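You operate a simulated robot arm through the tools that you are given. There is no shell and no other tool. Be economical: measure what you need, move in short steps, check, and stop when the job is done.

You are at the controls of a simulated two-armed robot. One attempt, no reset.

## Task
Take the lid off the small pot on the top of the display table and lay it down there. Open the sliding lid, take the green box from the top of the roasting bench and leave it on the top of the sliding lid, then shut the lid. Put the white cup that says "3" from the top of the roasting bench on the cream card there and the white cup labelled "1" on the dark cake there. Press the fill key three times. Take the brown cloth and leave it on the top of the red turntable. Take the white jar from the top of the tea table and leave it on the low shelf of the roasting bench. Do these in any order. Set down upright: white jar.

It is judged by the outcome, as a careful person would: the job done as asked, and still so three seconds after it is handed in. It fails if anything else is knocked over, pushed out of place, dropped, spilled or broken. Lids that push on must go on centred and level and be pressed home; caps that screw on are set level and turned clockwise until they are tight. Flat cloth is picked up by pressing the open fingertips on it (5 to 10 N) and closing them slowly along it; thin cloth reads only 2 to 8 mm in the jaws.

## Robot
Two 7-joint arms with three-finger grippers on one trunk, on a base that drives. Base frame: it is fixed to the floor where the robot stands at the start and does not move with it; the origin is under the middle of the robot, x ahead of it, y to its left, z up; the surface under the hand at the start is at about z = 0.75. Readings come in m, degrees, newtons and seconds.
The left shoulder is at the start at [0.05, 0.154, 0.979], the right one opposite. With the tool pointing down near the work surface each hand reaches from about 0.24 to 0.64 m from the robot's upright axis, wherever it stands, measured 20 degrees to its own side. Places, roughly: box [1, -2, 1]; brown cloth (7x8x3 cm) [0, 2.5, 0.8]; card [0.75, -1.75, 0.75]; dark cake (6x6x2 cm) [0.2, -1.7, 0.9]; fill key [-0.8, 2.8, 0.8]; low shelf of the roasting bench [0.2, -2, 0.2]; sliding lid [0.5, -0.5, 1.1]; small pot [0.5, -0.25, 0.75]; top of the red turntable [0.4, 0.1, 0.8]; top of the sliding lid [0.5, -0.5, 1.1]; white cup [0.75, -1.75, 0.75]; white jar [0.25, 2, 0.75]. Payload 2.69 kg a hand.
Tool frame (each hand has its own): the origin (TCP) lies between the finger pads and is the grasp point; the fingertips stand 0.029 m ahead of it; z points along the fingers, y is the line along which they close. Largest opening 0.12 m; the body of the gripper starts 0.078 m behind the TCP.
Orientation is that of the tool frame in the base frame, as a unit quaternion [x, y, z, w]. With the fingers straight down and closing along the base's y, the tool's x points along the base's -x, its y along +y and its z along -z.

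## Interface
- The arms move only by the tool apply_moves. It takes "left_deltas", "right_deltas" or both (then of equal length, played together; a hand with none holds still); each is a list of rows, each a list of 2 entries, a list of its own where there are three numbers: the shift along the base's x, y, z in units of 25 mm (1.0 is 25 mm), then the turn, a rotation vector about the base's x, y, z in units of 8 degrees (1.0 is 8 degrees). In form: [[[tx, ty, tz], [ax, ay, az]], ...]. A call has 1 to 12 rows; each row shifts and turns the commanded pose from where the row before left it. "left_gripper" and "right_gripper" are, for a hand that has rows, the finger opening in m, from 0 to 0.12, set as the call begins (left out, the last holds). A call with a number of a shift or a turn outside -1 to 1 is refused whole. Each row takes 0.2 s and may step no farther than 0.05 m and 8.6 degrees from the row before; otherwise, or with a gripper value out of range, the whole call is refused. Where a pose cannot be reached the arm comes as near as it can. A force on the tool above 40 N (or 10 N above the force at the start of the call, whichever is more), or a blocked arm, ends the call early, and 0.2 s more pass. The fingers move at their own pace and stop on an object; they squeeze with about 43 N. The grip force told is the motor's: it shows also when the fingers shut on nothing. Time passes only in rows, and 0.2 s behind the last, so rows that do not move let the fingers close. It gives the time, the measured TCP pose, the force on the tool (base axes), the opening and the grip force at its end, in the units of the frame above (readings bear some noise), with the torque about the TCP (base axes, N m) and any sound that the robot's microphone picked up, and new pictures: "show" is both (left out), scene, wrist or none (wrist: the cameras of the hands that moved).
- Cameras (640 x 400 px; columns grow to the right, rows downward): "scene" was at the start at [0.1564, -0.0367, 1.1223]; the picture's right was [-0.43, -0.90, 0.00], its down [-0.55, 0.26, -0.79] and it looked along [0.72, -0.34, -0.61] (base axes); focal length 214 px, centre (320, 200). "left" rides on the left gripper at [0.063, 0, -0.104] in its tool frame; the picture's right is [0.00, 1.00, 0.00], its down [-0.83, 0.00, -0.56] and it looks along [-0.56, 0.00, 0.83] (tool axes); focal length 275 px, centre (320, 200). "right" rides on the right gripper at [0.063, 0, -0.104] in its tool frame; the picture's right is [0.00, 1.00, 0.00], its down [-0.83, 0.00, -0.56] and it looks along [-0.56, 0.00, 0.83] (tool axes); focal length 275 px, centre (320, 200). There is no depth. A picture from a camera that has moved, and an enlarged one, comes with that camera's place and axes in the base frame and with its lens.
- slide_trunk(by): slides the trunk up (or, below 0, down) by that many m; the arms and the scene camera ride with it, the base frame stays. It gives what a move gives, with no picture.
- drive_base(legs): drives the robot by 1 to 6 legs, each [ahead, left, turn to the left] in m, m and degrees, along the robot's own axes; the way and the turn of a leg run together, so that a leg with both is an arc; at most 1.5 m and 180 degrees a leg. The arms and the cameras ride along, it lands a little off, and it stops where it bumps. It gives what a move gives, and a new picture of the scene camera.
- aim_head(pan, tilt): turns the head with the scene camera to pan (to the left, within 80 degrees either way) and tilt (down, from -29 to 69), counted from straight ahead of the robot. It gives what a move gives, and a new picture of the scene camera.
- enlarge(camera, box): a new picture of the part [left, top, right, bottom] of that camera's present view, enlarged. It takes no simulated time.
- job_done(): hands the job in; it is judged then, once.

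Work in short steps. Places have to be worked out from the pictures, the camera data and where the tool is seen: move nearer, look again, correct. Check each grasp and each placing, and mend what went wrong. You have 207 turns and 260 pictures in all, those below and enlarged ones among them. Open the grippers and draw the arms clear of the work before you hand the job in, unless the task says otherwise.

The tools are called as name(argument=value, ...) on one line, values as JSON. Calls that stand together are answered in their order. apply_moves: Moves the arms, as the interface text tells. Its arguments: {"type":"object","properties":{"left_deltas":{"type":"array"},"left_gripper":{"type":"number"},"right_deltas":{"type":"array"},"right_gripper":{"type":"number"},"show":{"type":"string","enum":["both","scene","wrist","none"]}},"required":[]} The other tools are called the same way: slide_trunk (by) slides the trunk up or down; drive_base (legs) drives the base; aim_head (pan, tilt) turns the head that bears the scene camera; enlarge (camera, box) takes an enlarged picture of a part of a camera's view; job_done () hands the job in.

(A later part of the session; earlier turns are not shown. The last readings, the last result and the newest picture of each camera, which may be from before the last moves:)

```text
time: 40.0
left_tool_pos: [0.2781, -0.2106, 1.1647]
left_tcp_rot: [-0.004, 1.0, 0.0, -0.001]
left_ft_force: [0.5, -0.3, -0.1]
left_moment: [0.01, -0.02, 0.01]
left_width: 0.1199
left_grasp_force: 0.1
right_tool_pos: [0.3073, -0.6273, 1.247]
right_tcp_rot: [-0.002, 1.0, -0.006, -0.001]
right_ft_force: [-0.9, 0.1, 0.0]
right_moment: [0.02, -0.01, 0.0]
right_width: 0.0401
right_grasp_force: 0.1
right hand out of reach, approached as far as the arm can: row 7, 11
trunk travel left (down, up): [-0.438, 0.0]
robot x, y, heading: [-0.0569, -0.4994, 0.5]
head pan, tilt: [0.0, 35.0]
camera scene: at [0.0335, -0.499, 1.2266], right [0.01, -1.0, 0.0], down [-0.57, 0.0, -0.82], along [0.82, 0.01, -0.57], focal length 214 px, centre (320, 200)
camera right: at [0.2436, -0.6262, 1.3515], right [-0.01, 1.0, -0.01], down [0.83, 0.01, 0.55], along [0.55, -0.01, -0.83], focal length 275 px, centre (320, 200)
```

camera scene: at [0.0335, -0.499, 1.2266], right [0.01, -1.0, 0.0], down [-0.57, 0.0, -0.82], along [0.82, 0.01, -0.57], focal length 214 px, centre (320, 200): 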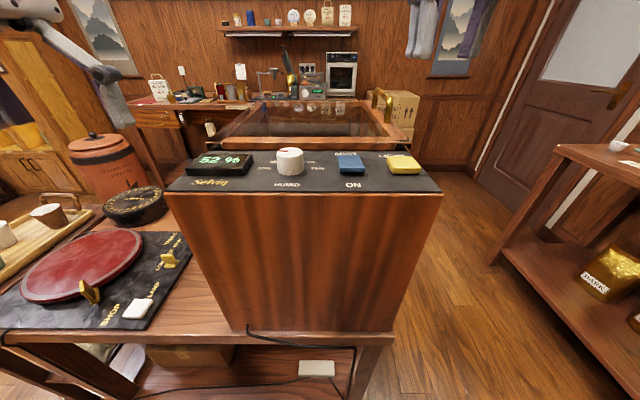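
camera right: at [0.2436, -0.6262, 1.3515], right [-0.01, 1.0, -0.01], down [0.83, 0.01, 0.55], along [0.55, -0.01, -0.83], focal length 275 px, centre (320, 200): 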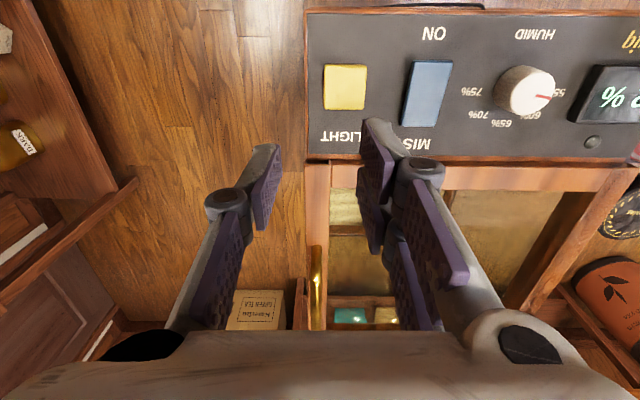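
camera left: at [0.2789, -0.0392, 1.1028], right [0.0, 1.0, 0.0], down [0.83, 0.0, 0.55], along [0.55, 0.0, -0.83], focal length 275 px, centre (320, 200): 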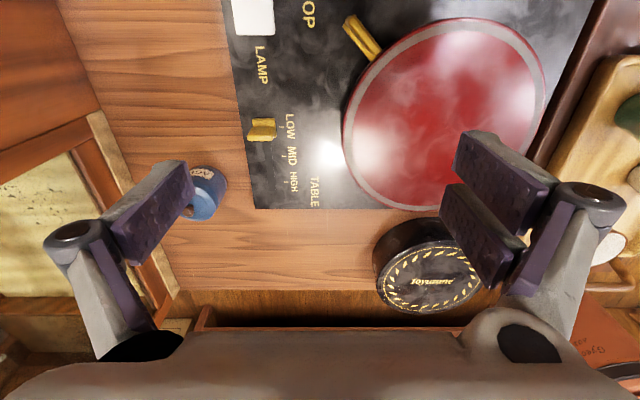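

The handle runs along x on the lid's right rim. I move farther over the lid to read which way it slides.

apply_moves(right_deltas=[[[1, 0.5, 0], [0, 0, 0]], [[1, 0.5, 0], [0, 0, 0]], [[1, 0.5, 0], [0, 0, 0]], [[1, 0.5, 0], [0, 0, 0]], [[1, 0.5, 0], [0, 0, 0]]], right_gripper=0.12, show="wrist")

enlarge(camera="scene", box=[200, 80, 280, 160])

enlarge(camera="scene", box=[340, 70, 450, 170])

```text
time: 41.2
left_tool_pos: [0.279, -0.211, 1.1649]
left_tcp_rot: [-0.005, 1.0, 0.0, 0.0]
left_ft_force: [-0.5, -0.1, 0.1]
left_moment: [0.05, -0.01, 0.01]
left_width: 0.1201
left_grasp_force: 0.0
right_tool_pos: [0.3068, -0.6264, 1.2472]
right_tcp_rot: [-0.002, 1.0, -0.006, -0.001]
right_ft_force: [-0.6, 0.3, -0.2]
right_moment: [0.0, -0.01, 0.01]
right_width: 0.1203
right_grasp_force: 0.0
right hand out of reach, approached as far as the arm can: row 1, 2, 3, 4, 5
trunk travel left (down, up): [-0.438, 0.0]
robot x, y, heading: [-0.0578, -0.4962, 0.4]
head pan, tilt: [0.0, 35.0]
camera right: at [0.2441, -0.6259, 1.3513], right [-0.01, 1.0, -0.01], down [0.83, 0.01, 0.55], along [0.55, -0.01, -0.83], focal length 275 px, centre (320, 200)
```

right: 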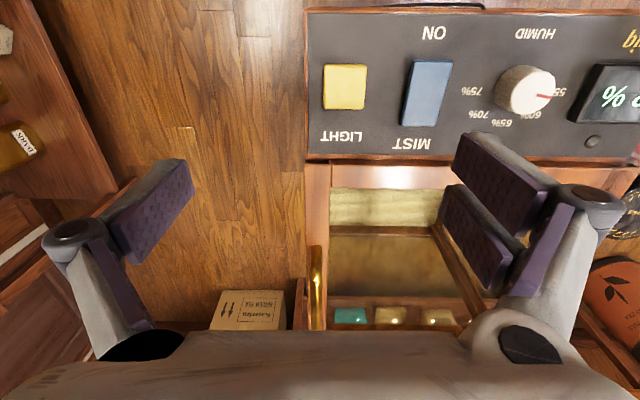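

```text
5.00 times, centred on (240, 120) of scene
camera zoom: at [0.0341, -0.4985, 1.2265], right [0.01, -1.0, 0.0], down [-0.57, 0.0, -0.82], along [0.82, 0.01, -0.57], focal length 1072 px, centre (720, 600)
```

zoom: 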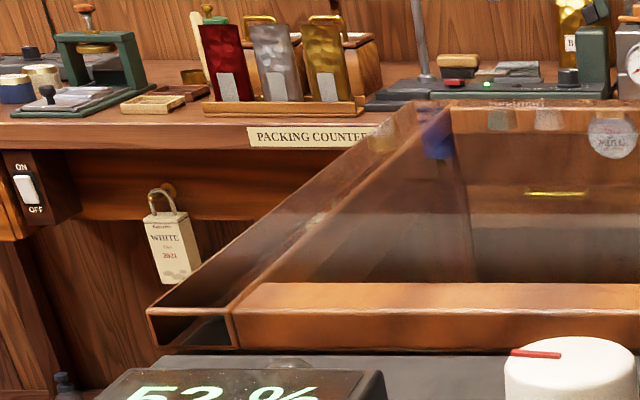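

```text
4.00 times, centred on (395, 120) of scene
camera zoom: at [0.0341, -0.4985, 1.2265], right [0.01, -1.0, 0.0], down [-0.57, 0.0, -0.82], along [0.82, 0.01, -0.57], focal length 858 px, centre (20, 520)
```

zoom: 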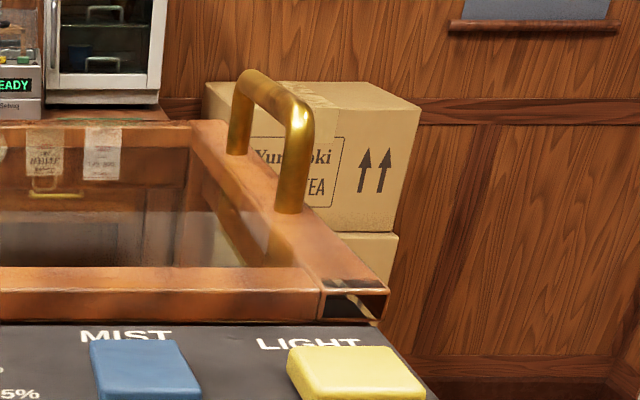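

The side rims have open channels along x; the handle bar spans x ≈ 0.48–0.615 at y ≈ -0.63, z ≈ 1.15, too far from here. I go round to the cabinet's right side: back off, shift right, turn left 90°.

drive_base(legs=[[-0.35, 0, 0], [0, -0.6, 0], [0, 0, 90]])

aim_head(pan=-70, tilt=30)

```text
time: 52.0
left_tool_pos: [-0.6852, -0.7758, 1.1647]
left_tcp_rot: [-0.705, 0.71, 0.0, 0.0]
left_ft_force: [0.6, 0.6, 0.6]
left_moment: [0.03, -0.02, 0.01]
left_width: 0.1201
left_grasp_force: 0.0
right_tool_pos: [-0.2671, -0.7536, 1.2465]
right_tcp_rot: [-0.703, 0.712, -0.005, 0.003]
right_ft_force: [-0.7, -0.7, -0.1]
right_moment: [0.02, 0.0, 0.0]
right_width: 0.1197
right_grasp_force: 0.1
trunk travel left (down, up): [-0.438, 0.0]
robot x, y, heading: [-0.4013, -1.1187, 89.3]
head pan, tilt: [0.0, 35.0]
camera scene: at [-0.399, -1.0256, 1.2265], right [1.0, -0.01, 0.0], down [0.0, -0.57, -0.82], along [0.01, 0.82, -0.57], focal length 214 px, centre (320, 200)
```

scene: 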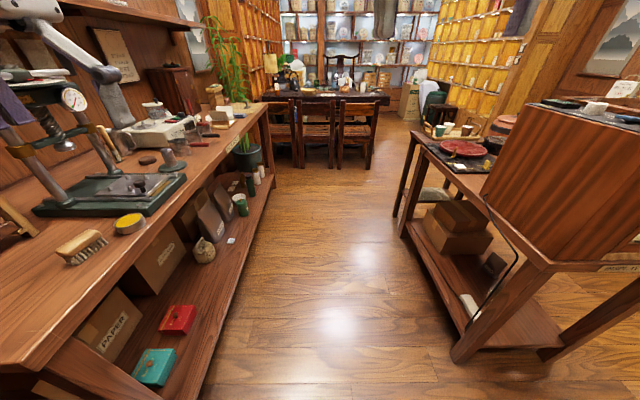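

```text
time: 53.4
left_tool_pos: [-0.6856, -0.7766, 1.1649]
left_tcp_rot: [-0.705, 0.71, -0.001, 0.0]
left_ft_force: [0.6, 0.3, -0.2]
left_moment: [0.02, 0.01, -0.01]
left_width: 0.12
left_grasp_force: 0.1
right_tool_pos: [-0.2682, -0.7527, 1.2467]
right_tcp_rot: [-0.703, 0.712, -0.005, 0.003]
right_ft_force: [0.3, 0.5, -0.4]
right_moment: [0.0, 0.02, 0.01]
right_width: 0.1202
right_grasp_force: 0.0
trunk travel left (down, up): [-0.438, 0.0]
robot x, y, heading: [-0.3976, -1.1152, 89.3]
head pan, tilt: [-70.0, 30.0]
camera scene: at [-0.3144, -1.0833, 1.2343], right [0.34, -0.94, 0.0], down [-0.47, -0.17, -0.87], along [0.82, 0.29, -0.5], focal length 214 px, centre (320, 200)
```

scene: 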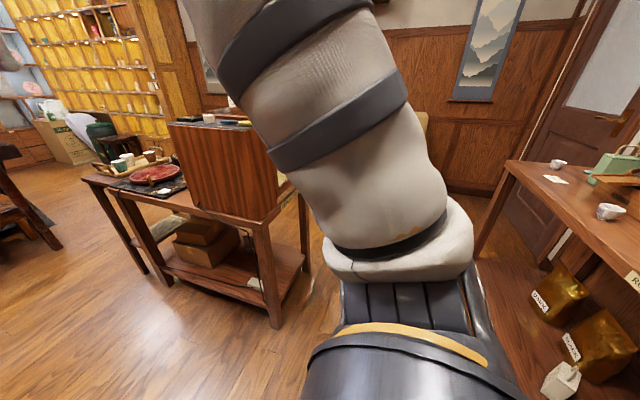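

The corridor is about 1 m wide. I strafe +x alongside the cabinet to bring the handle before the right arm.

drive_base(legs=[[0, -0.8, 0.7]])

aim_head(pan=-5, tilt=35)

```text
time: 59.9
left_tool_pos: [0.1082, -0.7805, 1.1647]
left_tcp_rot: [0.709, -0.705, 0.0, 0.0]
left_ft_force: [-0.2, -0.3, 0.4]
left_moment: [0.03, 0.0, 0.01]
left_width: 0.1199
left_grasp_force: 0.0
right_tool_pos: [0.5258, -0.7546, 1.2464]
right_tcp_rot: [-0.706, 0.708, -0.005, 0.004]
right_ft_force: [0.5, -0.3, 0.3]
right_moment: [-0.02, 0.02, 0.02]
right_width: 0.12
right_grasp_force: 0.0
trunk travel left (down, up): [-0.438, 0.0]
robot x, y, heading: [0.3973, -1.1202, 90.2]
head pan, tilt: [-70.0, 30.0]
camera scene: at [0.4818, -1.085, 1.2343], right [0.34, -0.94, 0.0], down [-0.47, -0.17, -0.87], along [0.81, 0.3, -0.5], focal length 214 px, centre (320, 200)
```

scene: 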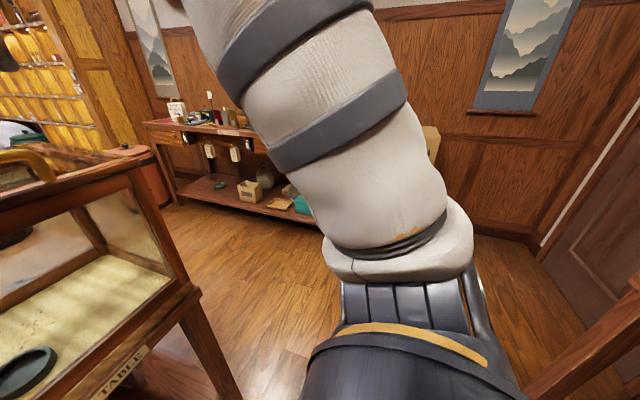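

```text
time: 61.3
left_tool_pos: [0.109, -0.781, 1.1641]
left_tcp_rot: [0.708, -0.706, 0.0, 0.0]
left_ft_force: [-0.6, 0.4, 0.3]
left_moment: [-0.05, -0.02, 0.0]
left_width: 0.12
left_grasp_force: 0.1
right_tool_pos: [0.5252, -0.7537, 1.2469]
right_tcp_rot: [-0.706, 0.708, -0.005, 0.003]
right_ft_force: [0.7, 1.0, -0.3]
right_moment: [0.02, -0.02, 0.0]
right_width: 0.12
right_grasp_force: 0.0
trunk travel left (down, up): [-0.438, 0.0]
robot x, y, heading: [0.4007, -1.1174, 90.3]
head pan, tilt: [-5.0, 35.0]
camera scene: at [0.4044, -1.0283, 1.2266], right [1.0, -0.09, 0.0], down [-0.05, -0.57, -0.82], along [0.07, 0.82, -0.57], focal length 214 px, centre (320, 200)
```

scene: 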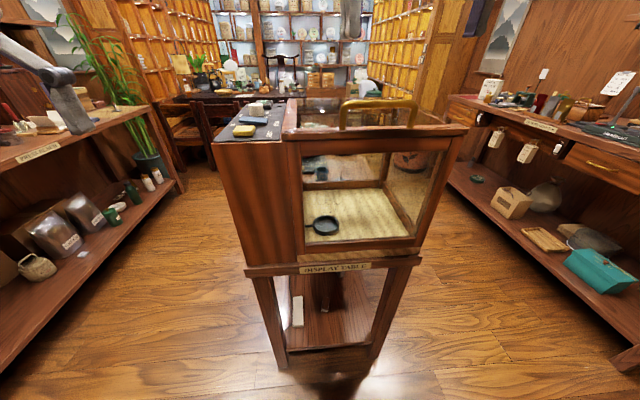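

enlarge(camera="scene", box=[210, 80, 480, 170])

```text
2.37 times, centred on (345, 125) of scene
camera zoom: at [0.4044, -1.0283, 1.2266], right [1.0, -0.09, 0.0], down [-0.05, -0.57, -0.82], along [0.07, 0.82, -0.57], focal length 508 px, centre (261, 378)
```

zoom: 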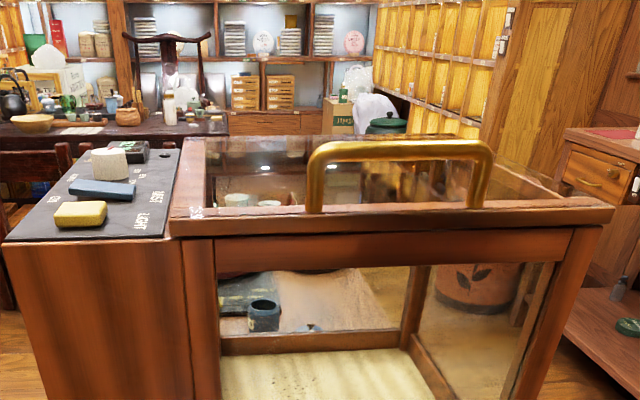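

The lid plate overhangs the case, with the handle on the rim nearest me. I close in 0.12 m and rotate the right hand to grip the bar (closing along base y).

drive_base(legs=[[0.12, 0, 0]])

apply_moves(right_deltas=[[[0, 0, 0], [0, 0, 0.94]], [[0, 0, 0], [0, 0, 0.94]], [[0, 0, 0], [0, 0, 0.94]], [[0, 0, 0], [0, 0, 0.94]], [[0, 0, 0], [0, 0, 0.94]], [[0, 0, 0], [0, 0, 0.94]], [[0, 0, 0], [0, 0, 0.94]], [[0, 0, 0], [0, 0, 0.94]], [[0, 0, 0], [0, 0, 0.94]], [[0, 0, 0], [0, 0, 0.94]], [[0, 0, 0], [0, 0, 0.94]], [[0, 0, 0], [0, 0, 0.94]]], right_gripper=0.06, show="both")

```text
time: 62.5
left_tool_pos: [0.109, -0.6605, 1.1656]
left_tcp_rot: [0.708, -0.706, -0.001, 0.001]
left_ft_force: [0.4, 0.4, -1.2]
left_moment: [-0.05, 0.0, 0.0]
left_width: 0.1201
left_grasp_force: 0.1
right_tool_pos: [0.5245, -0.6351, 1.2478]
right_tcp_rot: [-0.706, 0.709, -0.005, 0.004]
right_ft_force: [-0.2, 1.3, -0.4]
right_moment: [0.01, 0.0, 0.01]
right_width: 0.1201
right_grasp_force: 0.0
trunk travel left (down, up): [-0.438, 0.0]
robot x, y, heading: [0.3943, -0.9958, 90.2]
head pan, tilt: [-5.0, 35.0]
camera scene: at [0.4042, -0.9085, 1.2266], right [1.0, -0.09, 0.0], down [-0.05, -0.57, -0.82], along [0.07, 0.82, -0.57], focal length 214 px, centre (320, 200)
```

scene: 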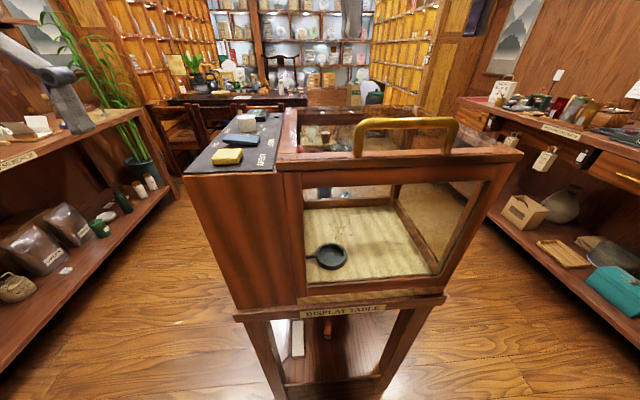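

```text
time: 65.1
left_tool_pos: [0.1082, -0.6612, 1.1651]
left_tcp_rot: [0.708, -0.707, 0.0, 0.0]
left_ft_force: [-0.1, -0.5, -0.7]
left_moment: [0.0, 0.02, 0.03]
left_width: 0.1198
left_grasp_force: 0.2
right_tool_pos: [0.5255, -0.6348, 1.2465]
right_tcp_rot: [1.0, 0.002, 0.002, -0.007]
right_ft_force: [0.4, 0.0, 0.0]
right_moment: [0.02, 0.01, 0.0]
right_width: 0.06
right_grasp_force: 0.1
trunk travel left (down, up): [-0.438, 0.0]
robot x, y, heading: [0.3944, -0.9972, 90.2]
head pan, tilt: [-5.0, 35.0]
camera scene: at [0.4042, -0.9088, 1.2265], right [1.0, -0.09, 0.0], down [-0.05, -0.57, -0.82], along [0.07, 0.82, -0.57], focal length 214 px, centre (320, 200)
camera right: at [0.5868, -0.6354, 1.3514], right [0.01, -1.0, -0.01], down [-0.83, -0.01, 0.55], along [-0.55, 0.01, -0.83], focal length 275 px, centre (320, 200)
```

scene: 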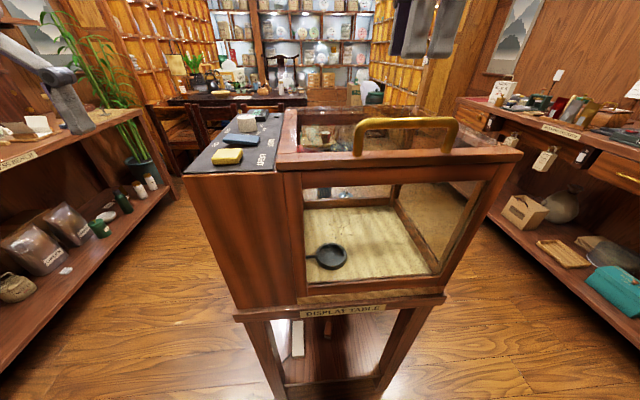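
right: 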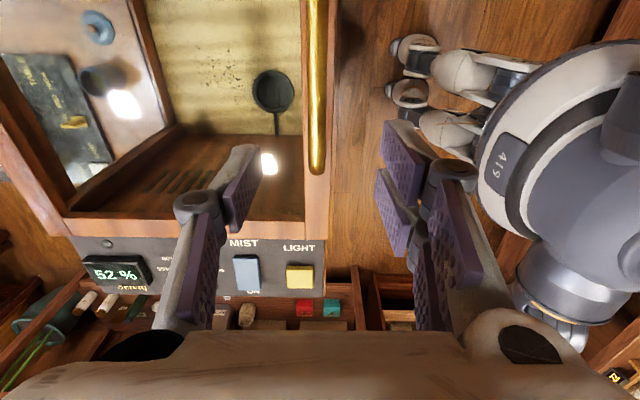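

Handle at y ≈ -0.631. I descend on the bar.

apply_moves(right_deltas=[[[0.8, 0.12, -1], [0, 0, 0]], [[0, 0, -1], [0, 0, 0]], [[0, 0, -1], [0, 0, 0]], [[0, 0, -0.8], [0, 0, 0]]], show="both")

```text
time: 66.1
left_tool_pos: [0.1086, -0.6612, 1.1641]
left_tcp_rot: [0.707, -0.707, 0.0, 0.001]
left_ft_force: [-0.3, 0.1, -1.2]
left_moment: [0.02, 0.0, -0.01]
left_width: 0.1199
left_grasp_force: 0.0
right_tool_pos: [0.5435, -0.6316, 1.1513]
right_tcp_rot: [1.0, 0.0, 0.002, -0.006]
right_ft_force: [-0.5, 0.2, 0.6]
right_moment: [0.0, 0.04, 0.02]
right_width: 0.0599
right_grasp_force: 0.0
trunk travel left (down, up): [-0.438, 0.0]
robot x, y, heading: [0.3971, -0.999, 90.2]
head pan, tilt: [-5.0, 35.0]
camera scene: at [0.404, -0.9086, 1.2265], right [1.0, -0.09, 0.0], down [-0.05, -0.57, -0.82], along [0.07, 0.82, -0.57], focal length 214 px, centre (320, 200)
camera right: at [0.6059, -0.6324, 1.2555], right [0.01, -1.0, -0.01], down [-0.83, -0.01, 0.55], along [-0.55, 0.01, -0.83], focal length 275 px, centre (320, 200)
```

scene: 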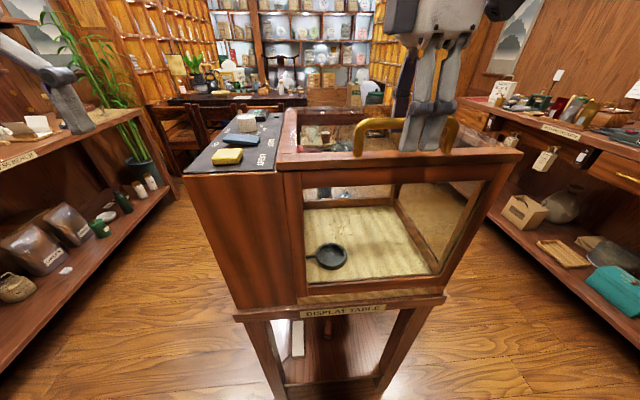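
right: 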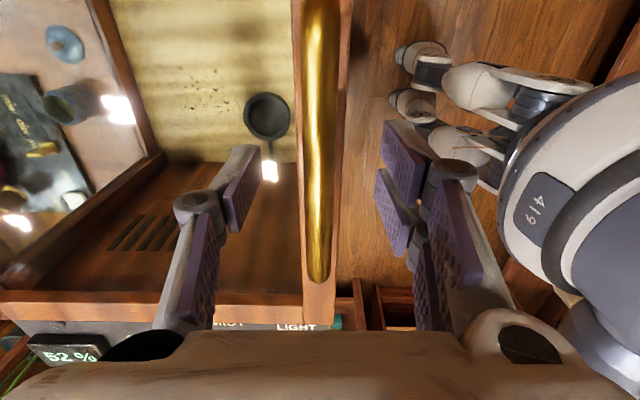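

The bar is centred between the fingers. I close on it.

apply_moves(right_deltas=[[[0, 0, 0], [0, 0, 0]], [[0, 0, 0], [0, 0, 0]], [[0, 0, 0], [0, 0, 0]]], right_gripper=0.0, show="none")

apply_moves(right_deltas=[[[0, -0.3, 0], [0, 0, 0]], [[0, -0.3, 0], [0, 0, 0]]], show="none")

```text
time: 66.9
left_tool_pos: [0.1078, -0.6607, 1.1653]
left_tcp_rot: [0.708, -0.706, 0.0, 0.0]
left_ft_force: [0.6, -0.1, -0.5]
left_moment: [0.02, 0.02, -0.02]
left_width: 0.1198
left_grasp_force: 0.1
right_tool_pos: [0.545, -0.6326, 1.1522]
right_tcp_rot: [1.0, 0.0, 0.001, -0.006]
right_ft_force: [-0.4, -1.0, -0.8]
right_moment: [0.02, 0.06, -0.15]
right_width: 0.0127
right_grasp_force: 39.9
trunk travel left (down, up): [-0.438, 0.0]
robot x, y, heading: [0.3938, -0.9982, 90.2]
head pan, tilt: [-5.0, 35.0]
```

```text
time: 67.5
left_tool_pos: [0.1081, -0.6606, 1.1639]
left_tcp_rot: [0.708, -0.706, 0.001, 0.001]
left_ft_force: [0.4, 0.6, 0.6]
left_moment: [-0.01, 0.0, -0.01]
left_width: 0.1199
left_grasp_force: 0.0
right_tool_pos: [0.5442, -0.6462, 1.1514]
right_tcp_rot: [1.0, 0.001, 0.001, -0.005]
right_ft_force: [-3.5, -1.2, -8.7]
right_moment: [0.01, 0.37, -0.18]
right_width: 0.0127
right_grasp_force: 39.9
trunk travel left (down, up): [-0.438, 0.0]
robot x, y, heading: [0.3959, -0.9997, 90.1]
head pan, tilt: [-5.0, 35.0]
```

The lid slides toward me (-y) with little force. I keep pulling.

apply_moves(right_deltas=[[[0, -0.6, 0.1], [0, 0, 0]], [[0, -0.6, 0], [0, 0, 0]], [[0, -0.6, 0], [0, 0, 0]], [[0, -0.6, 0], [0, 0, 0]], [[0, -0.6, 0], [0, 0, 0]], [[0, -0.6, 0], [0, 0, 0]]], show="scene")

```text
time: 68.9
left_tool_pos: [0.1078, -0.6602, 1.1632]
left_tcp_rot: [0.708, -0.706, 0.001, 0.0]
left_ft_force: [0.2, 1.1, 0.0]
left_moment: [0.01, 0.01, 0.0]
left_width: 0.1201
left_grasp_force: 0.0
right_tool_pos: [0.5447, -0.7354, 1.1557]
right_tcp_rot: [1.0, 0.0, 0.002, -0.006]
right_ft_force: [-8.0, 1.3, -29.5]
right_moment: [-0.01, 0.32, -0.17]
right_width: 0.013
right_grasp_force: 40.0
trunk travel left (down, up): [-0.438, 0.0]
robot x, y, heading: [0.395, -0.9987, 90.2]
head pan, tilt: [-5.0, 35.0]
camera scene: at [0.4035, -0.9077, 1.2265], right [1.0, -0.09, 0.0], down [-0.05, -0.57, -0.82], along [0.07, 0.82, -0.57], focal length 214 px, centre (320, 200)
```

scene: 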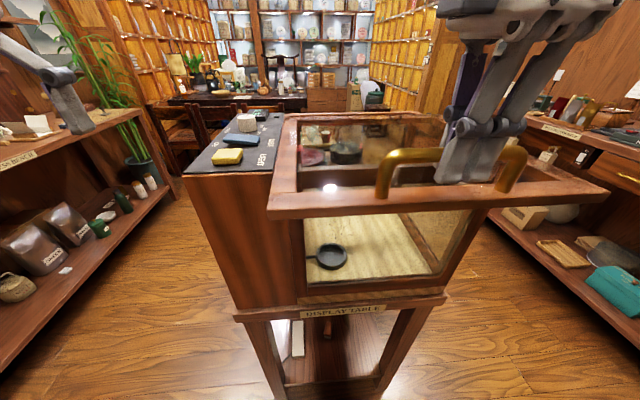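

Opened 10 cm; some upward strain, so I ease z down, then pull on by driving back slowly.

apply_moves(right_deltas=[[[0, 0, -0.15], [0, 0, 0]], [[0, 0, -0.1], [0, 0, 0]]], show="none")

drive_base(legs=[[-0.1, 0, 0]])

```text
time: 69.5
left_tool_pos: [0.1084, -0.6646, 1.1675]
left_tcp_rot: [0.708, -0.706, -0.002, -0.003]
left_ft_force: [0.8, 0.2, -0.7]
left_moment: [0.01, 0.03, -0.01]
left_width: 0.12
left_grasp_force: 0.1
right_tool_pos: [0.5451, -0.7403, 1.1522]
right_tcp_rot: [1.0, 0.0, 0.001, -0.012]
right_ft_force: [1.5, -1.5, 32.1]
right_moment: [-0.01, -0.03, -0.24]
right_width: 0.013
right_grasp_force: 39.7
trunk travel left (down, up): [-0.438, 0.0]
robot x, y, heading: [0.3959, -0.9965, 90.3]
head pan, tilt: [-5.0, 35.0]
```

```text
time: 70.7
left_tool_pos: [0.1077, -0.7617, 1.1642]
left_tcp_rot: [0.708, -0.706, 0.001, 0.0]
left_ft_force: [-1.1, 0.4, 0.2]
left_moment: [0.06, 0.02, 0.03]
left_width: 0.1199
left_grasp_force: 0.0
right_tool_pos: [0.5452, -0.8357, 1.1475]
right_tcp_rot: [1.0, 0.001, 0.002, -0.006]
right_ft_force: [-3.9, 2.7, -1.6]
right_moment: [-0.05, 0.22, -0.22]
right_width: 0.0126
right_grasp_force: 39.4
trunk travel left (down, up): [-0.438, 0.0]
robot x, y, heading: [0.3944, -1.0977, 89.9]
head pan, tilt: [-5.0, 35.0]
camera scene: at [0.4037, -1.0084, 1.2264], right [1.0, -0.08, 0.0], down [-0.05, -0.57, -0.82], along [0.07, 0.82, -0.57], focal length 214 px, centre (320, 200)
```

scene: 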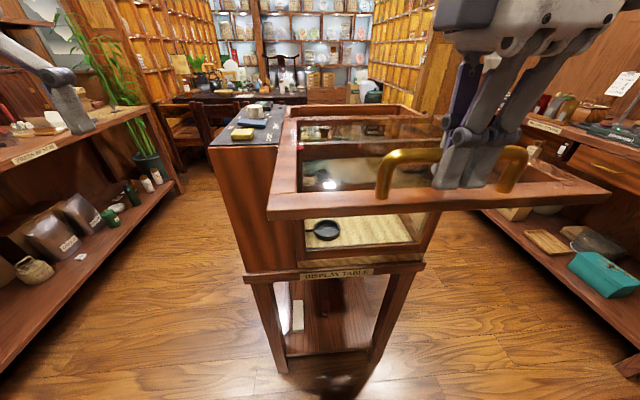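

20 cm open. I pull a little more to find its stop.

apply_moves(right_deltas=[[[0, -0.5, 0.05], [0, 0, 0]], [[0, -0.5, 0], [0, 0, 0]], [[0, -0.5, 0], [0, 0, 0]], [[0, -0.5, 0], [0, 0, 0]]], show="scene")

```text
time: 71.7
left_tool_pos: [0.1065, -0.7607, 1.1646]
left_tcp_rot: [0.708, -0.706, 0.001, 0.0]
left_ft_force: [-0.8, -1.1, 0.3]
left_moment: [-0.02, 0.0, 0.0]
left_width: 0.1201
left_grasp_force: 0.1
right_tool_pos: [0.5452, -0.8853, 1.149]
right_tcp_rot: [1.0, 0.002, 0.003, -0.005]
right_ft_force: [-8.2, 0.6, -30.7]
right_moment: [-0.04, 0.31, -0.35]
right_width: 0.0127
right_grasp_force: 39.7
trunk travel left (down, up): [-0.438, 0.0]
robot x, y, heading: [0.3966, -1.0931, 90.0]
head pan, tilt: [-5.0, 35.0]
camera scene: at [0.4035, -1.0075, 1.2264], right [1.0, -0.08, 0.0], down [-0.05, -0.57, -0.82], along [0.07, 0.82, -0.57], focal length 214 px, centre (320, 200)
```

scene: 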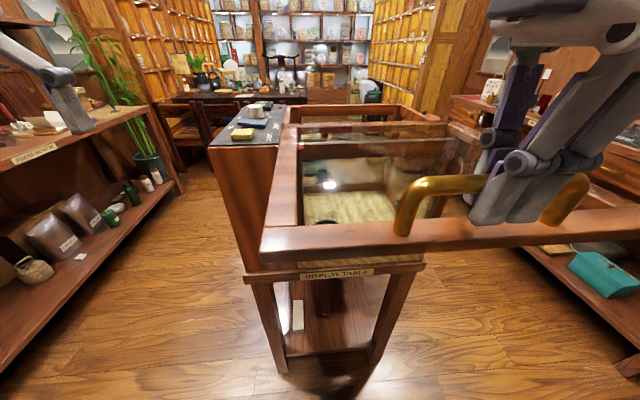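

I try a bit further by driving back, to find the stop.

apply_moves(right_deltas=[[[0, 0, -0.06], [0, 0, 0]]], show="none")

drive_base(legs=[[-0.06, 0, 0]])

```text
time: 72.1
left_tool_pos: [0.1073, -0.7617, 1.1652]
left_tcp_rot: [0.709, -0.705, 0.0, -0.001]
left_ft_force: [-0.6, -1.1, 0.3]
left_moment: [0.03, 0.01, 0.0]
left_width: 0.12
left_grasp_force: 0.0
right_tool_pos: [0.5473, -0.8853, 1.15]
right_tcp_rot: [1.0, 0.001, 0.002, -0.007]
right_ft_force: [-7.3, -0.8, -11.3]
right_moment: [-0.05, -0.69, -0.3]
right_width: 0.0127
right_grasp_force: 40.0
trunk travel left (down, up): [-0.438, 0.0]
robot x, y, heading: [0.3934, -1.0964, 90.0]
head pan, tilt: [-5.0, 35.0]
```

```text
time: 73.2
left_tool_pos: [0.107, -0.8192, 1.1664]
left_tcp_rot: [0.708, -0.706, -0.001, -0.001]
left_ft_force: [-0.5, 0.1, 0.5]
left_moment: [0.03, -0.01, 0.02]
left_width: 0.1199
left_grasp_force: 0.0
right_tool_pos: [0.5448, -0.9386, 1.1495]
right_tcp_rot: [1.0, -0.002, -0.001, -0.015]
right_ft_force: [-2.3, -0.8, 2.7]
right_moment: [0.03, -0.31, -0.04]
right_width: 0.0124
right_grasp_force: 39.1
trunk travel left (down, up): [-0.438, 0.0]
robot x, y, heading: [0.3958, -1.1585, 90.2]
head pan, tilt: [-5.0, 35.0]
stopped in leg 1: the force on the tool passed its limit at 57 N (the readings are from after the stop); the commanded pose is now the measured one
camera scene: at [0.4038, -1.0668, 1.2266], right [1.0, -0.08, 0.0], down [-0.05, -0.57, -0.82], along [0.07, 0.82, -0.57], focal length 214 px, centre (320, 200)
```

scene: 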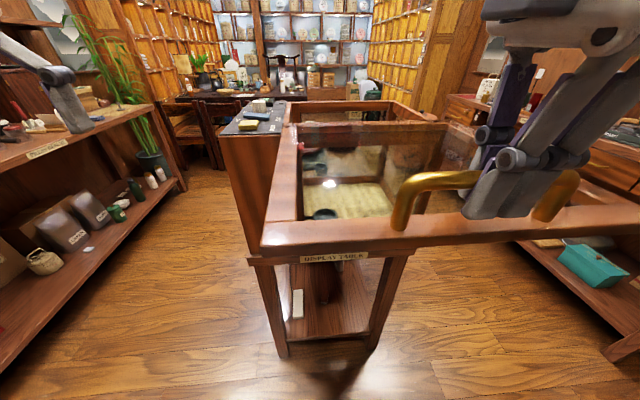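

The stop is reached at about 0.30 m of travel: fully open. I let go and rise.

apply_moves(right_deltas=[[[0, 0, 0], [0, 0, 0]], [[0, 0, 0], [0, 0, 0]], [[0, 0, 1], [0, 0, 0]], [[0, 0, 1], [0, 0, 0]], [[0, 0, 1], [0, 0, 0]], [[0, 0, 1], [0, 0, 0]]], right_gripper=0.06, show="both")

```text
time: 74.5
left_tool_pos: [0.1075, -0.8207, 1.1655]
left_tcp_rot: [0.708, -0.706, 0.001, -0.001]
left_ft_force: [-0.6, -0.8, 0.4]
left_moment: [0.05, -0.02, -0.04]
left_width: 0.1202
left_grasp_force: 0.1
right_tool_pos: [0.545, -0.9385, 1.2455]
right_tcp_rot: [1.0, 0.0, -0.002, -0.016]
right_ft_force: [0.8, -0.3, 0.0]
right_moment: [-0.02, -0.02, 0.0]
right_width: 0.0601
right_grasp_force: 0.1
right hand out of reach, approached as far as the arm can: row 6
trunk travel left (down, up): [-0.438, 0.0]
robot x, y, heading: [0.3913, -1.1527, 90.5]
head pan, tilt: [-5.0, 35.0]
camera scene: at [0.404, -1.0665, 1.2266], right [1.0, -0.08, 0.0], down [-0.05, -0.57, -0.82], along [0.07, 0.82, -0.57], focal length 214 px, centre (320, 200)
camera right: at [0.6064, -0.9403, 1.3502], right [0.0, -1.0, -0.03], down [-0.83, -0.02, 0.56], along [-0.56, 0.02, -0.83], focal length 275 px, centre (320, 200)
```

scene: 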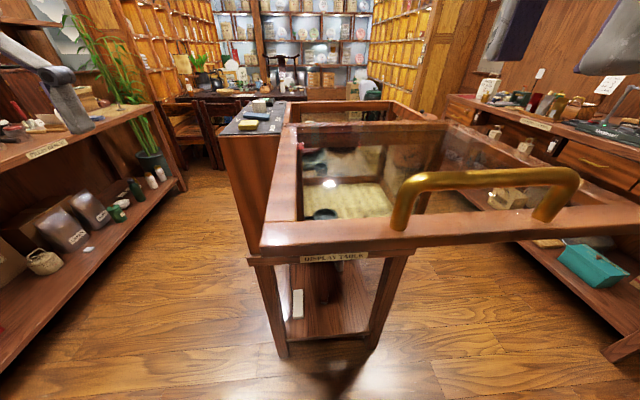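
right: 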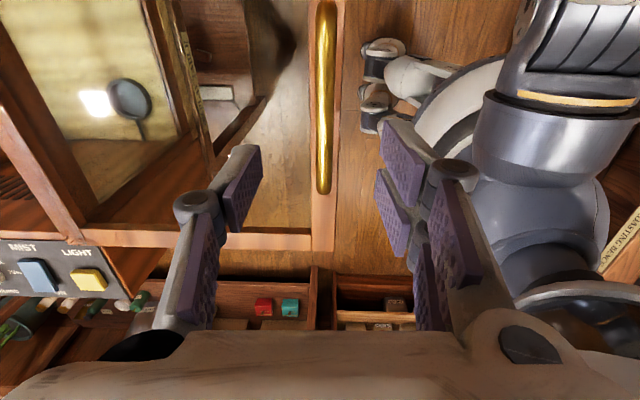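

Now I strafe clear of the lid and turn round to face the roasting bench.

drive_base(legs=[[0, 0.8, 0], [0, 0, 90], [0, 0, 90]])

aim_head(pan=25, tilt=30)

```text
time: 82.8
left_tool_pos: [-0.8169, -0.972, 1.1689]
left_tcp_rot: [0.842, -0.539, -0.012, -0.015]
left_ft_force: [5.9, 8.8, -0.5]
left_moment: [-0.23, 0.24, -0.2]
left_width: 0.1131
left_grasp_force: 0.0
right_tool_pos: [-0.3769, -0.8962, 1.2452]
right_tcp_rot: [0.974, 0.224, -0.004, -0.015]
right_ft_force: [-0.4, 0.1, -0.9]
right_moment: [0.02, -0.04, 0.0]
right_width: 0.0601
right_grasp_force: 0.1
trunk travel left (down, up): [-0.438, 0.0]
robot x, y, heading: [-0.4192, -1.1562, 115.8]
head pan, tilt: [-5.0, 35.0]
stopped in leg 2: the force on the tool passed its limit at 108 N (the readings are from after the stop); the commanded pose is now the measured one
camera scene: at [-0.4463, -1.0731, 1.2265], right [0.93, 0.36, 0.0], down [0.21, -0.54, -0.82], along [-0.29, 0.76, -0.57], focal length 214 px, centre (320, 200)
```

scene: 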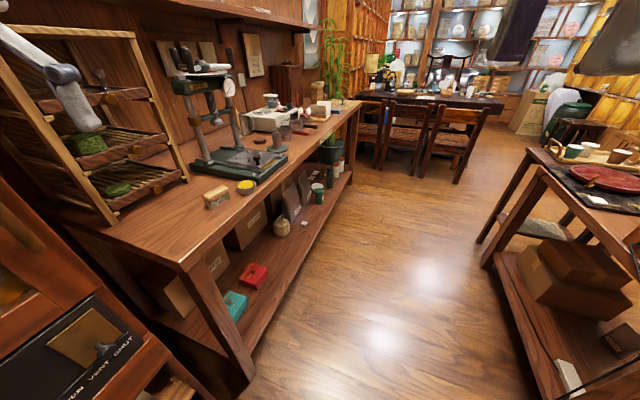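

```text
time: 83.7
left_tool_pos: [-0.8174, -0.9721, 1.1695]
left_tcp_rot: [0.843, -0.537, -0.012, -0.014]
left_ft_force: [7.2, 13.8, 2.5]
left_moment: [-0.57, 0.44, -0.44]
left_width: 0.1129
left_grasp_force: 0.2
right_tool_pos: [-0.378, -0.8949, 1.2462]
right_tcp_rot: [0.974, 0.224, -0.004, -0.015]
right_ft_force: [-0.4, -0.9, -1.2]
right_moment: [0.01, 0.04, -0.01]
right_width: 0.0598
right_grasp_force: 0.0
trunk travel left (down, up): [-0.438, 0.0]
robot x, y, heading: [-0.4152, -1.1588, 115.6]
head pan, tilt: [25.0, 30.0]
camera scene: at [-0.4846, -1.0977, 1.2343], right [0.63, 0.78, 0.0], down [0.39, -0.32, -0.87], along [-0.67, 0.54, -0.5], focal length 214 px, centre (320, 200)
```

scene: 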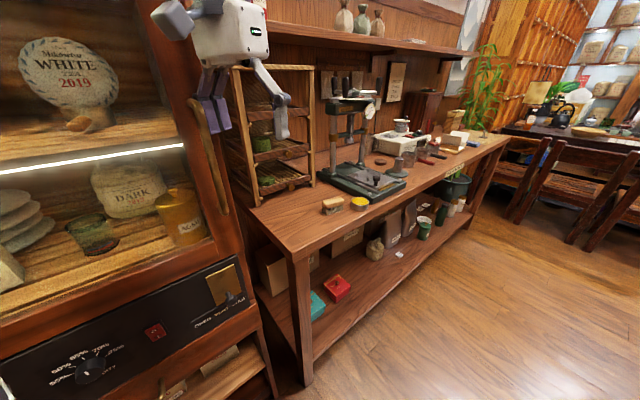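

The left hand touched a cabinet on the robot's left. I turn back right at once and look.

drive_base(legs=[[0, 0, -26]])

aim_head(pan=60, tilt=30)

```text
time: 85.4
left_tool_pos: [-0.6979, -0.8168, 1.1697]
left_tcp_rot: [-0.701, 0.713, 0.008, 0.017]
left_ft_force: [-0.6, -0.8, 0.9]
left_moment: [-0.02, -0.04, 0.0]
left_width: 0.1198
left_grasp_force: 0.0
right_tool_pos: [-0.2684, -0.9398, 1.2464]
right_tcp_rot: [1.0, 0.001, 0.0, -0.017]
right_ft_force: [0.3, 0.0, 0.8]
right_moment: [0.01, -0.01, 0.0]
right_width: 0.0601
right_grasp_force: 0.1
trunk travel left (down, up): [-0.438, 0.0]
robot x, y, heading: [-0.4139, -1.1572, 90.2]
head pan, tilt: [25.0, 30.0]
camera scene: at [-0.4536, -1.0748, 1.2344], right [0.9, 0.43, 0.0], down [0.21, -0.45, -0.87], along [-0.37, 0.78, -0.5], focal length 214 px, centre (320, 200)
```

scene: 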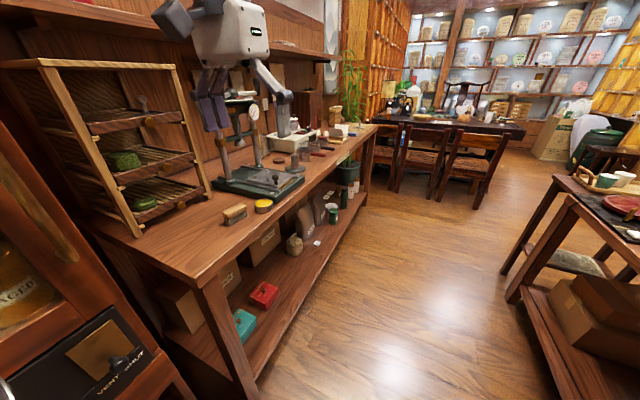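

```text
time: 86.4
left_tool_pos: [-0.6989, -0.8174, 1.169]
left_tcp_rot: [-0.701, 0.713, 0.008, 0.017]
left_ft_force: [0.0, -0.4, 0.2]
left_moment: [0.01, 0.02, -0.03]
left_width: 0.1201
left_grasp_force: 0.0
right_tool_pos: [-0.2678, -0.9399, 1.2459]
right_tcp_rot: [1.0, 0.0, -0.001, -0.017]
right_ft_force: [-0.6, -0.1, -0.3]
right_moment: [-0.04, 0.02, -0.03]
right_width: 0.06
right_grasp_force: 0.1
trunk travel left (down, up): [-0.438, 0.0]
robot x, y, heading: [-0.416, -1.1572, 90.4]
head pan, tilt: [60.0, 30.0]
camera scene: at [-0.4936, -1.1117, 1.2343], right [0.5, 0.87, 0.0], down [0.43, -0.25, -0.87], along [-0.75, 0.43, -0.5], focal length 214 px, centre (320, 200)
```

scene: 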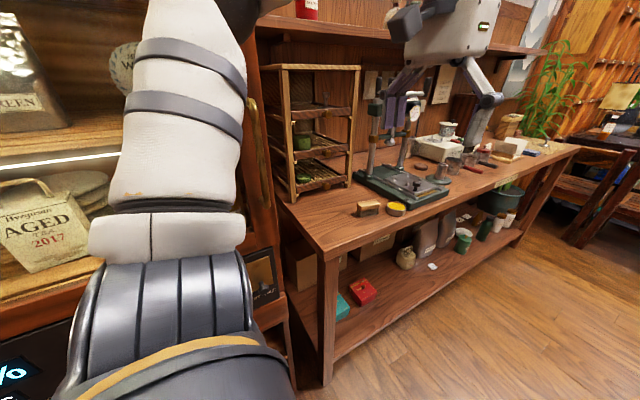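

The rack and its goods are intact. I shift right by 0.2 m to get clear of that cabinet, then turn the other way (clockwise).

drive_base(legs=[[0, -0.2, 0], [0, 0, -90], [0, 0, -90]])

aim_head(pan=20, tilt=30)

```text
time: 96.4
left_tool_pos: [0.0499, -1.5143, 1.1686]
left_tcp_rot: [0.73, 0.683, -0.017, 0.007]
left_ft_force: [0.3, 0.4, 1.2]
left_moment: [0.02, -0.02, 0.0]
left_width: 0.1202
left_grasp_force: 0.1
right_tool_pos: [-0.3732, -1.3677, 1.2454]
right_tcp_rot: [0.025, 1.0, -0.017, 0.0]
right_ft_force: [-1.4, 0.0, -0.1]
right_moment: [0.05, 0.01, 0.0]
right_width: 0.0601
right_grasp_force: 0.1
trunk travel left (down, up): [-0.438, 0.0]
robot x, y, heading: [-0.2144, -1.1593, -92.4]
head pan, tilt: [60.0, 30.0]
camera scene: at [-0.1374, -1.2072, 1.2343], right [-0.54, -0.84, 0.0], down [-0.42, 0.27, -0.87], along [0.73, -0.47, -0.5], focal length 214 px, centre (320, 200)
```

scene: 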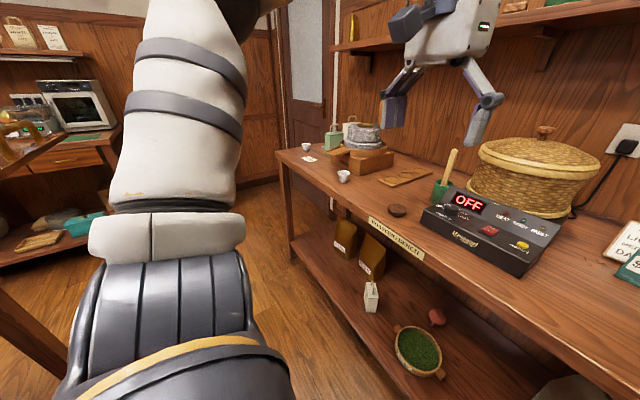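

```text
time: 97.4
left_tool_pos: [0.0494, -1.5127, 1.17]
left_tcp_rot: [0.73, 0.683, -0.017, 0.007]
left_ft_force: [0.1, -0.2, 0.7]
left_moment: [-0.01, 0.02, -0.01]
left_width: 0.1202
left_grasp_force: 0.1
right_tool_pos: [-0.3736, -1.3674, 1.2464]
right_tcp_rot: [0.024, 1.0, -0.017, 0.0]
right_ft_force: [1.0, 0.2, -0.1]
right_moment: [-0.01, -0.01, -0.04]
right_width: 0.0599
right_grasp_force: 0.0
trunk travel left (down, up): [-0.438, 0.0]
robot x, y, heading: [-0.2153, -1.1562, -92.5]
head pan, tilt: [20.0, 30.0]
camera scene: at [-0.1865, -1.2447, 1.2343], right [-0.95, -0.3, 0.0], down [-0.15, 0.48, -0.87], along [0.26, -0.83, -0.5], focal length 214 px, centre (320, 200)
```

scene: 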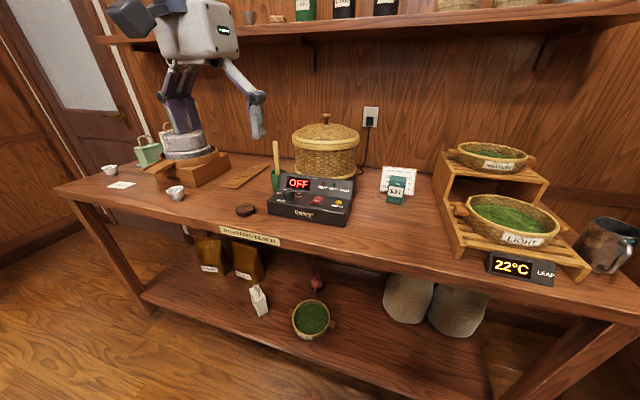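

The bench carries the cups, card, cake and green box at the +x end. I strafe left toward them.

drive_base(legs=[[0.06, 0.8, 2.4]])

aim_head(pan=10, tilt=35)

```text
time: 103.9
left_tool_pos: [0.8541, -1.5754, 1.1696]
left_tcp_rot: [0.713, 0.701, -0.017, 0.008]
left_ft_force: [-0.4, -0.2, 0.2]
left_moment: [-0.01, -0.03, 0.01]
left_width: 0.1199
left_grasp_force: 0.0
right_tool_pos: [0.4235, -1.4531, 1.2458]
right_tcp_rot: [-0.001, 1.0, -0.016, 0.001]
right_ft_force: [-0.1, 0.6, -0.8]
right_moment: [0.03, 0.0, 0.02]
right_width: 0.0599
right_grasp_force: 0.1
trunk travel left (down, up): [-0.438, 0.0]
robot x, y, heading: [0.5701, -1.2366, -89.9]
head pan, tilt: [20.0, 30.0]
camera scene: at [0.6036, -1.3196, 1.2343], right [-0.94, -0.35, 0.0], down [-0.17, 0.47, -0.87], along [0.3, -0.81, -0.5], focal length 214 px, centre (320, 200)
```

scene: 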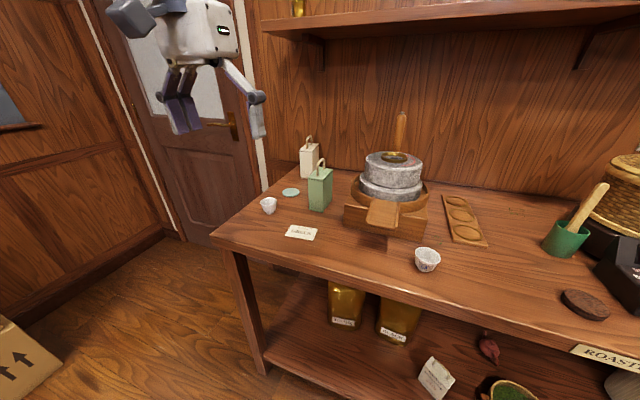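

```text
time: 104.6
left_tool_pos: [0.8537, -1.5755, 1.1698]
left_tcp_rot: [0.713, 0.701, -0.016, 0.009]
left_ft_force: [0.8, 0.2, -0.3]
left_moment: [0.04, 0.01, 0.0]
left_width: 0.1199
left_grasp_force: 0.1
right_tool_pos: [0.4229, -1.4528, 1.2468]
right_tcp_rot: [-0.001, 1.0, -0.017, 0.001]
right_ft_force: [-0.3, 0.7, 0.8]
right_moment: [0.03, -0.05, -0.01]
right_width: 0.0599
right_grasp_force: 0.2
trunk travel left (down, up): [-0.438, 0.0]
robot x, y, heading: [0.5718, -1.2322, -89.7]
head pan, tilt: [10.0, 35.0]
camera scene: at [0.5879, -1.3214, 1.2266], right [-0.98, -0.18, 0.0], down [-0.1, 0.56, -0.82], along [0.15, -0.81, -0.57], focal length 214 px, centre (320, 200)
```

scene: 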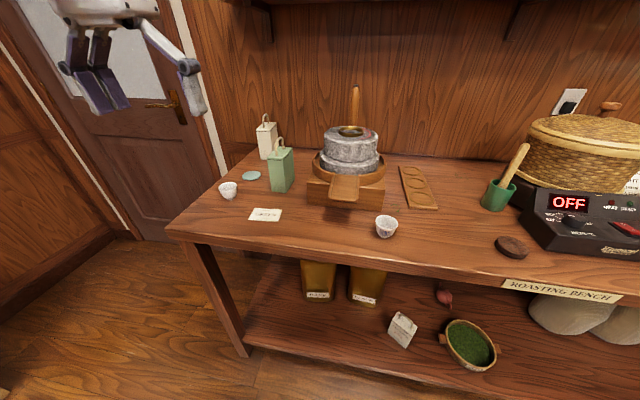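

enlarge(camera="scene", box=[190, 90, 430, 250])

```text
2.50 times, centred on (310, 170) of scene
camera zoom: at [0.5879, -1.3214, 1.2266], right [-0.98, -0.18, 0.0], down [-0.1, 0.56, -0.82], along [0.15, -0.81, -0.57], focal length 536 px, centre (345, 275)
```

zoom: 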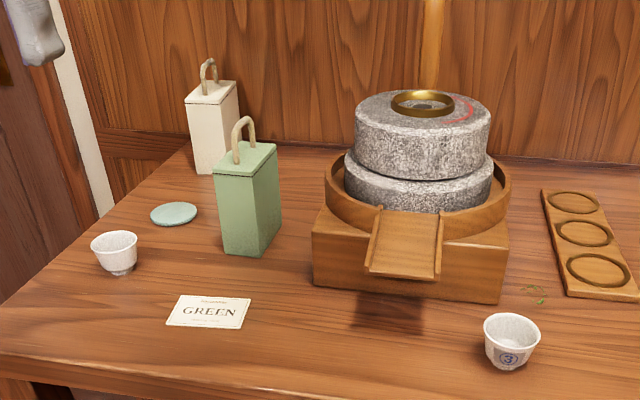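

Cup "3" is the one in front of the mill; the green box stands at about [0.83, -1.93]. I drive closer so the left hand can reach it.

drive_base(legs=[[0.12, 0.08, 0]])

apply_moves(left_deltas=[[[-0.5, -0.8, -0.5], [0, 0, 0]], [[-0.5, -0.8, -0.5], [0, 0, 0]], [[-0.5, -0.8, -0.5], [0, 0, 0]], [[-0.5, -0.8, -0.5], [0, 0, 0]], [[-0.5, -0.8, -0.5], [0, 0, 0]], [[-0.5, -0.8, -0.5], [0, 0, 0]], [[-0.5, -0.8, -0.5], [0, 0, 0]]], show="both")

```text
time: 105.9
left_tool_pos: [0.9332, -1.6919, 1.1679]
left_tcp_rot: [0.713, 0.701, -0.018, 0.008]
left_ft_force: [-0.5, -0.9, -0.5]
left_moment: [0.04, 0.02, 0.02]
left_width: 0.1197
left_grasp_force: 0.1
right_tool_pos: [0.5042, -1.5687, 1.2461]
right_tcp_rot: [0.0, 1.0, -0.016, 0.001]
right_ft_force: [0.2, -1.2, -0.4]
right_moment: [0.02, -0.02, -0.04]
right_width: 0.0599
right_grasp_force: 0.0
trunk travel left (down, up): [-0.438, 0.0]
robot x, y, heading: [0.6493, -1.3521, -89.8]
head pan, tilt: [10.0, 35.0]
camera scene: at [0.6679, -1.4377, 1.2266], right [-0.98, -0.18, 0.0], down [-0.1, 0.56, -0.82], along [0.15, -0.81, -0.57], focal length 214 px, centre (320, 200)
```

scene: 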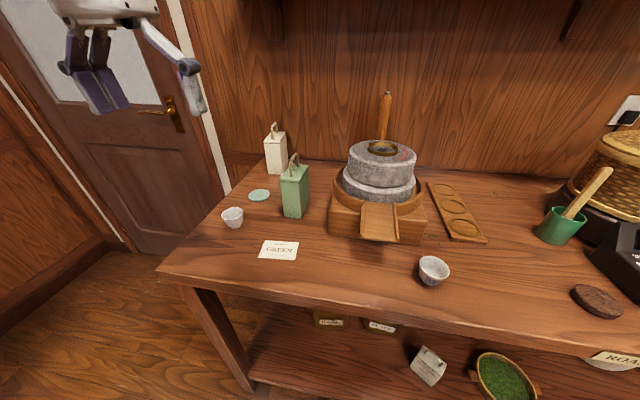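

```text
time: 107.5
left_tool_pos: [0.8433, -1.8326, 1.0814]
left_tcp_rot: [0.713, 0.701, -0.016, 0.008]
left_ft_force: [0.1, 0.3, 0.1]
left_moment: [0.0, -0.01, 0.05]
left_width: 0.1199
left_grasp_force: 0.1
right_tool_pos: [0.5013, -1.5691, 1.2452]
right_tcp_rot: [-0.001, 1.0, -0.015, 0.001]
right_ft_force: [-0.8, -1.0, 0.3]
right_moment: [0.02, -0.03, 0.0]
right_width: 0.0599
right_grasp_force: 0.1
trunk travel left (down, up): [-0.438, 0.0]
robot x, y, heading: [0.6556, -1.3521, -89.6]
head pan, tilt: [10.0, 35.0]
camera scene: at [0.6671, -1.4381, 1.2264], right [-0.98, -0.18, 0.0], down [-0.1, 0.56, -0.82], along [0.15, -0.81, -0.57], focal length 214 px, centre (320, 200)
camera left: at [0.846, -1.7665, 1.1821], right [1.0, -0.02, -0.01], down [-0.01, -0.81, 0.58], along [-0.02, -0.58, -0.81], focal length 275 px, centre (320, 200)
```

scene: 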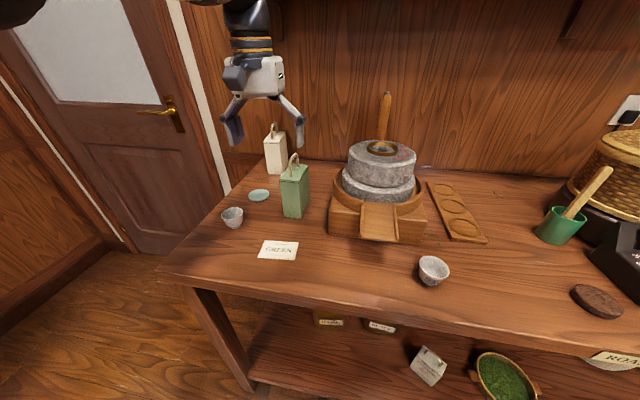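
left: 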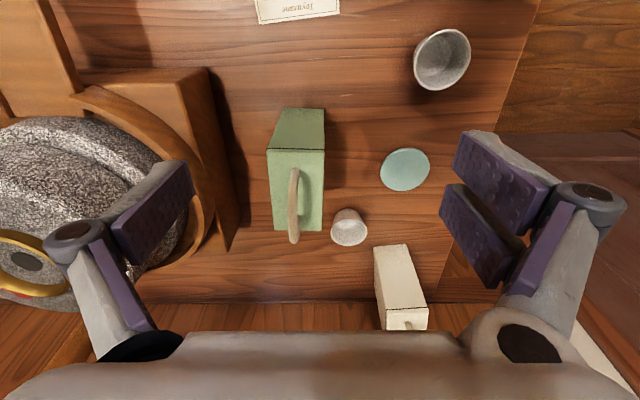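

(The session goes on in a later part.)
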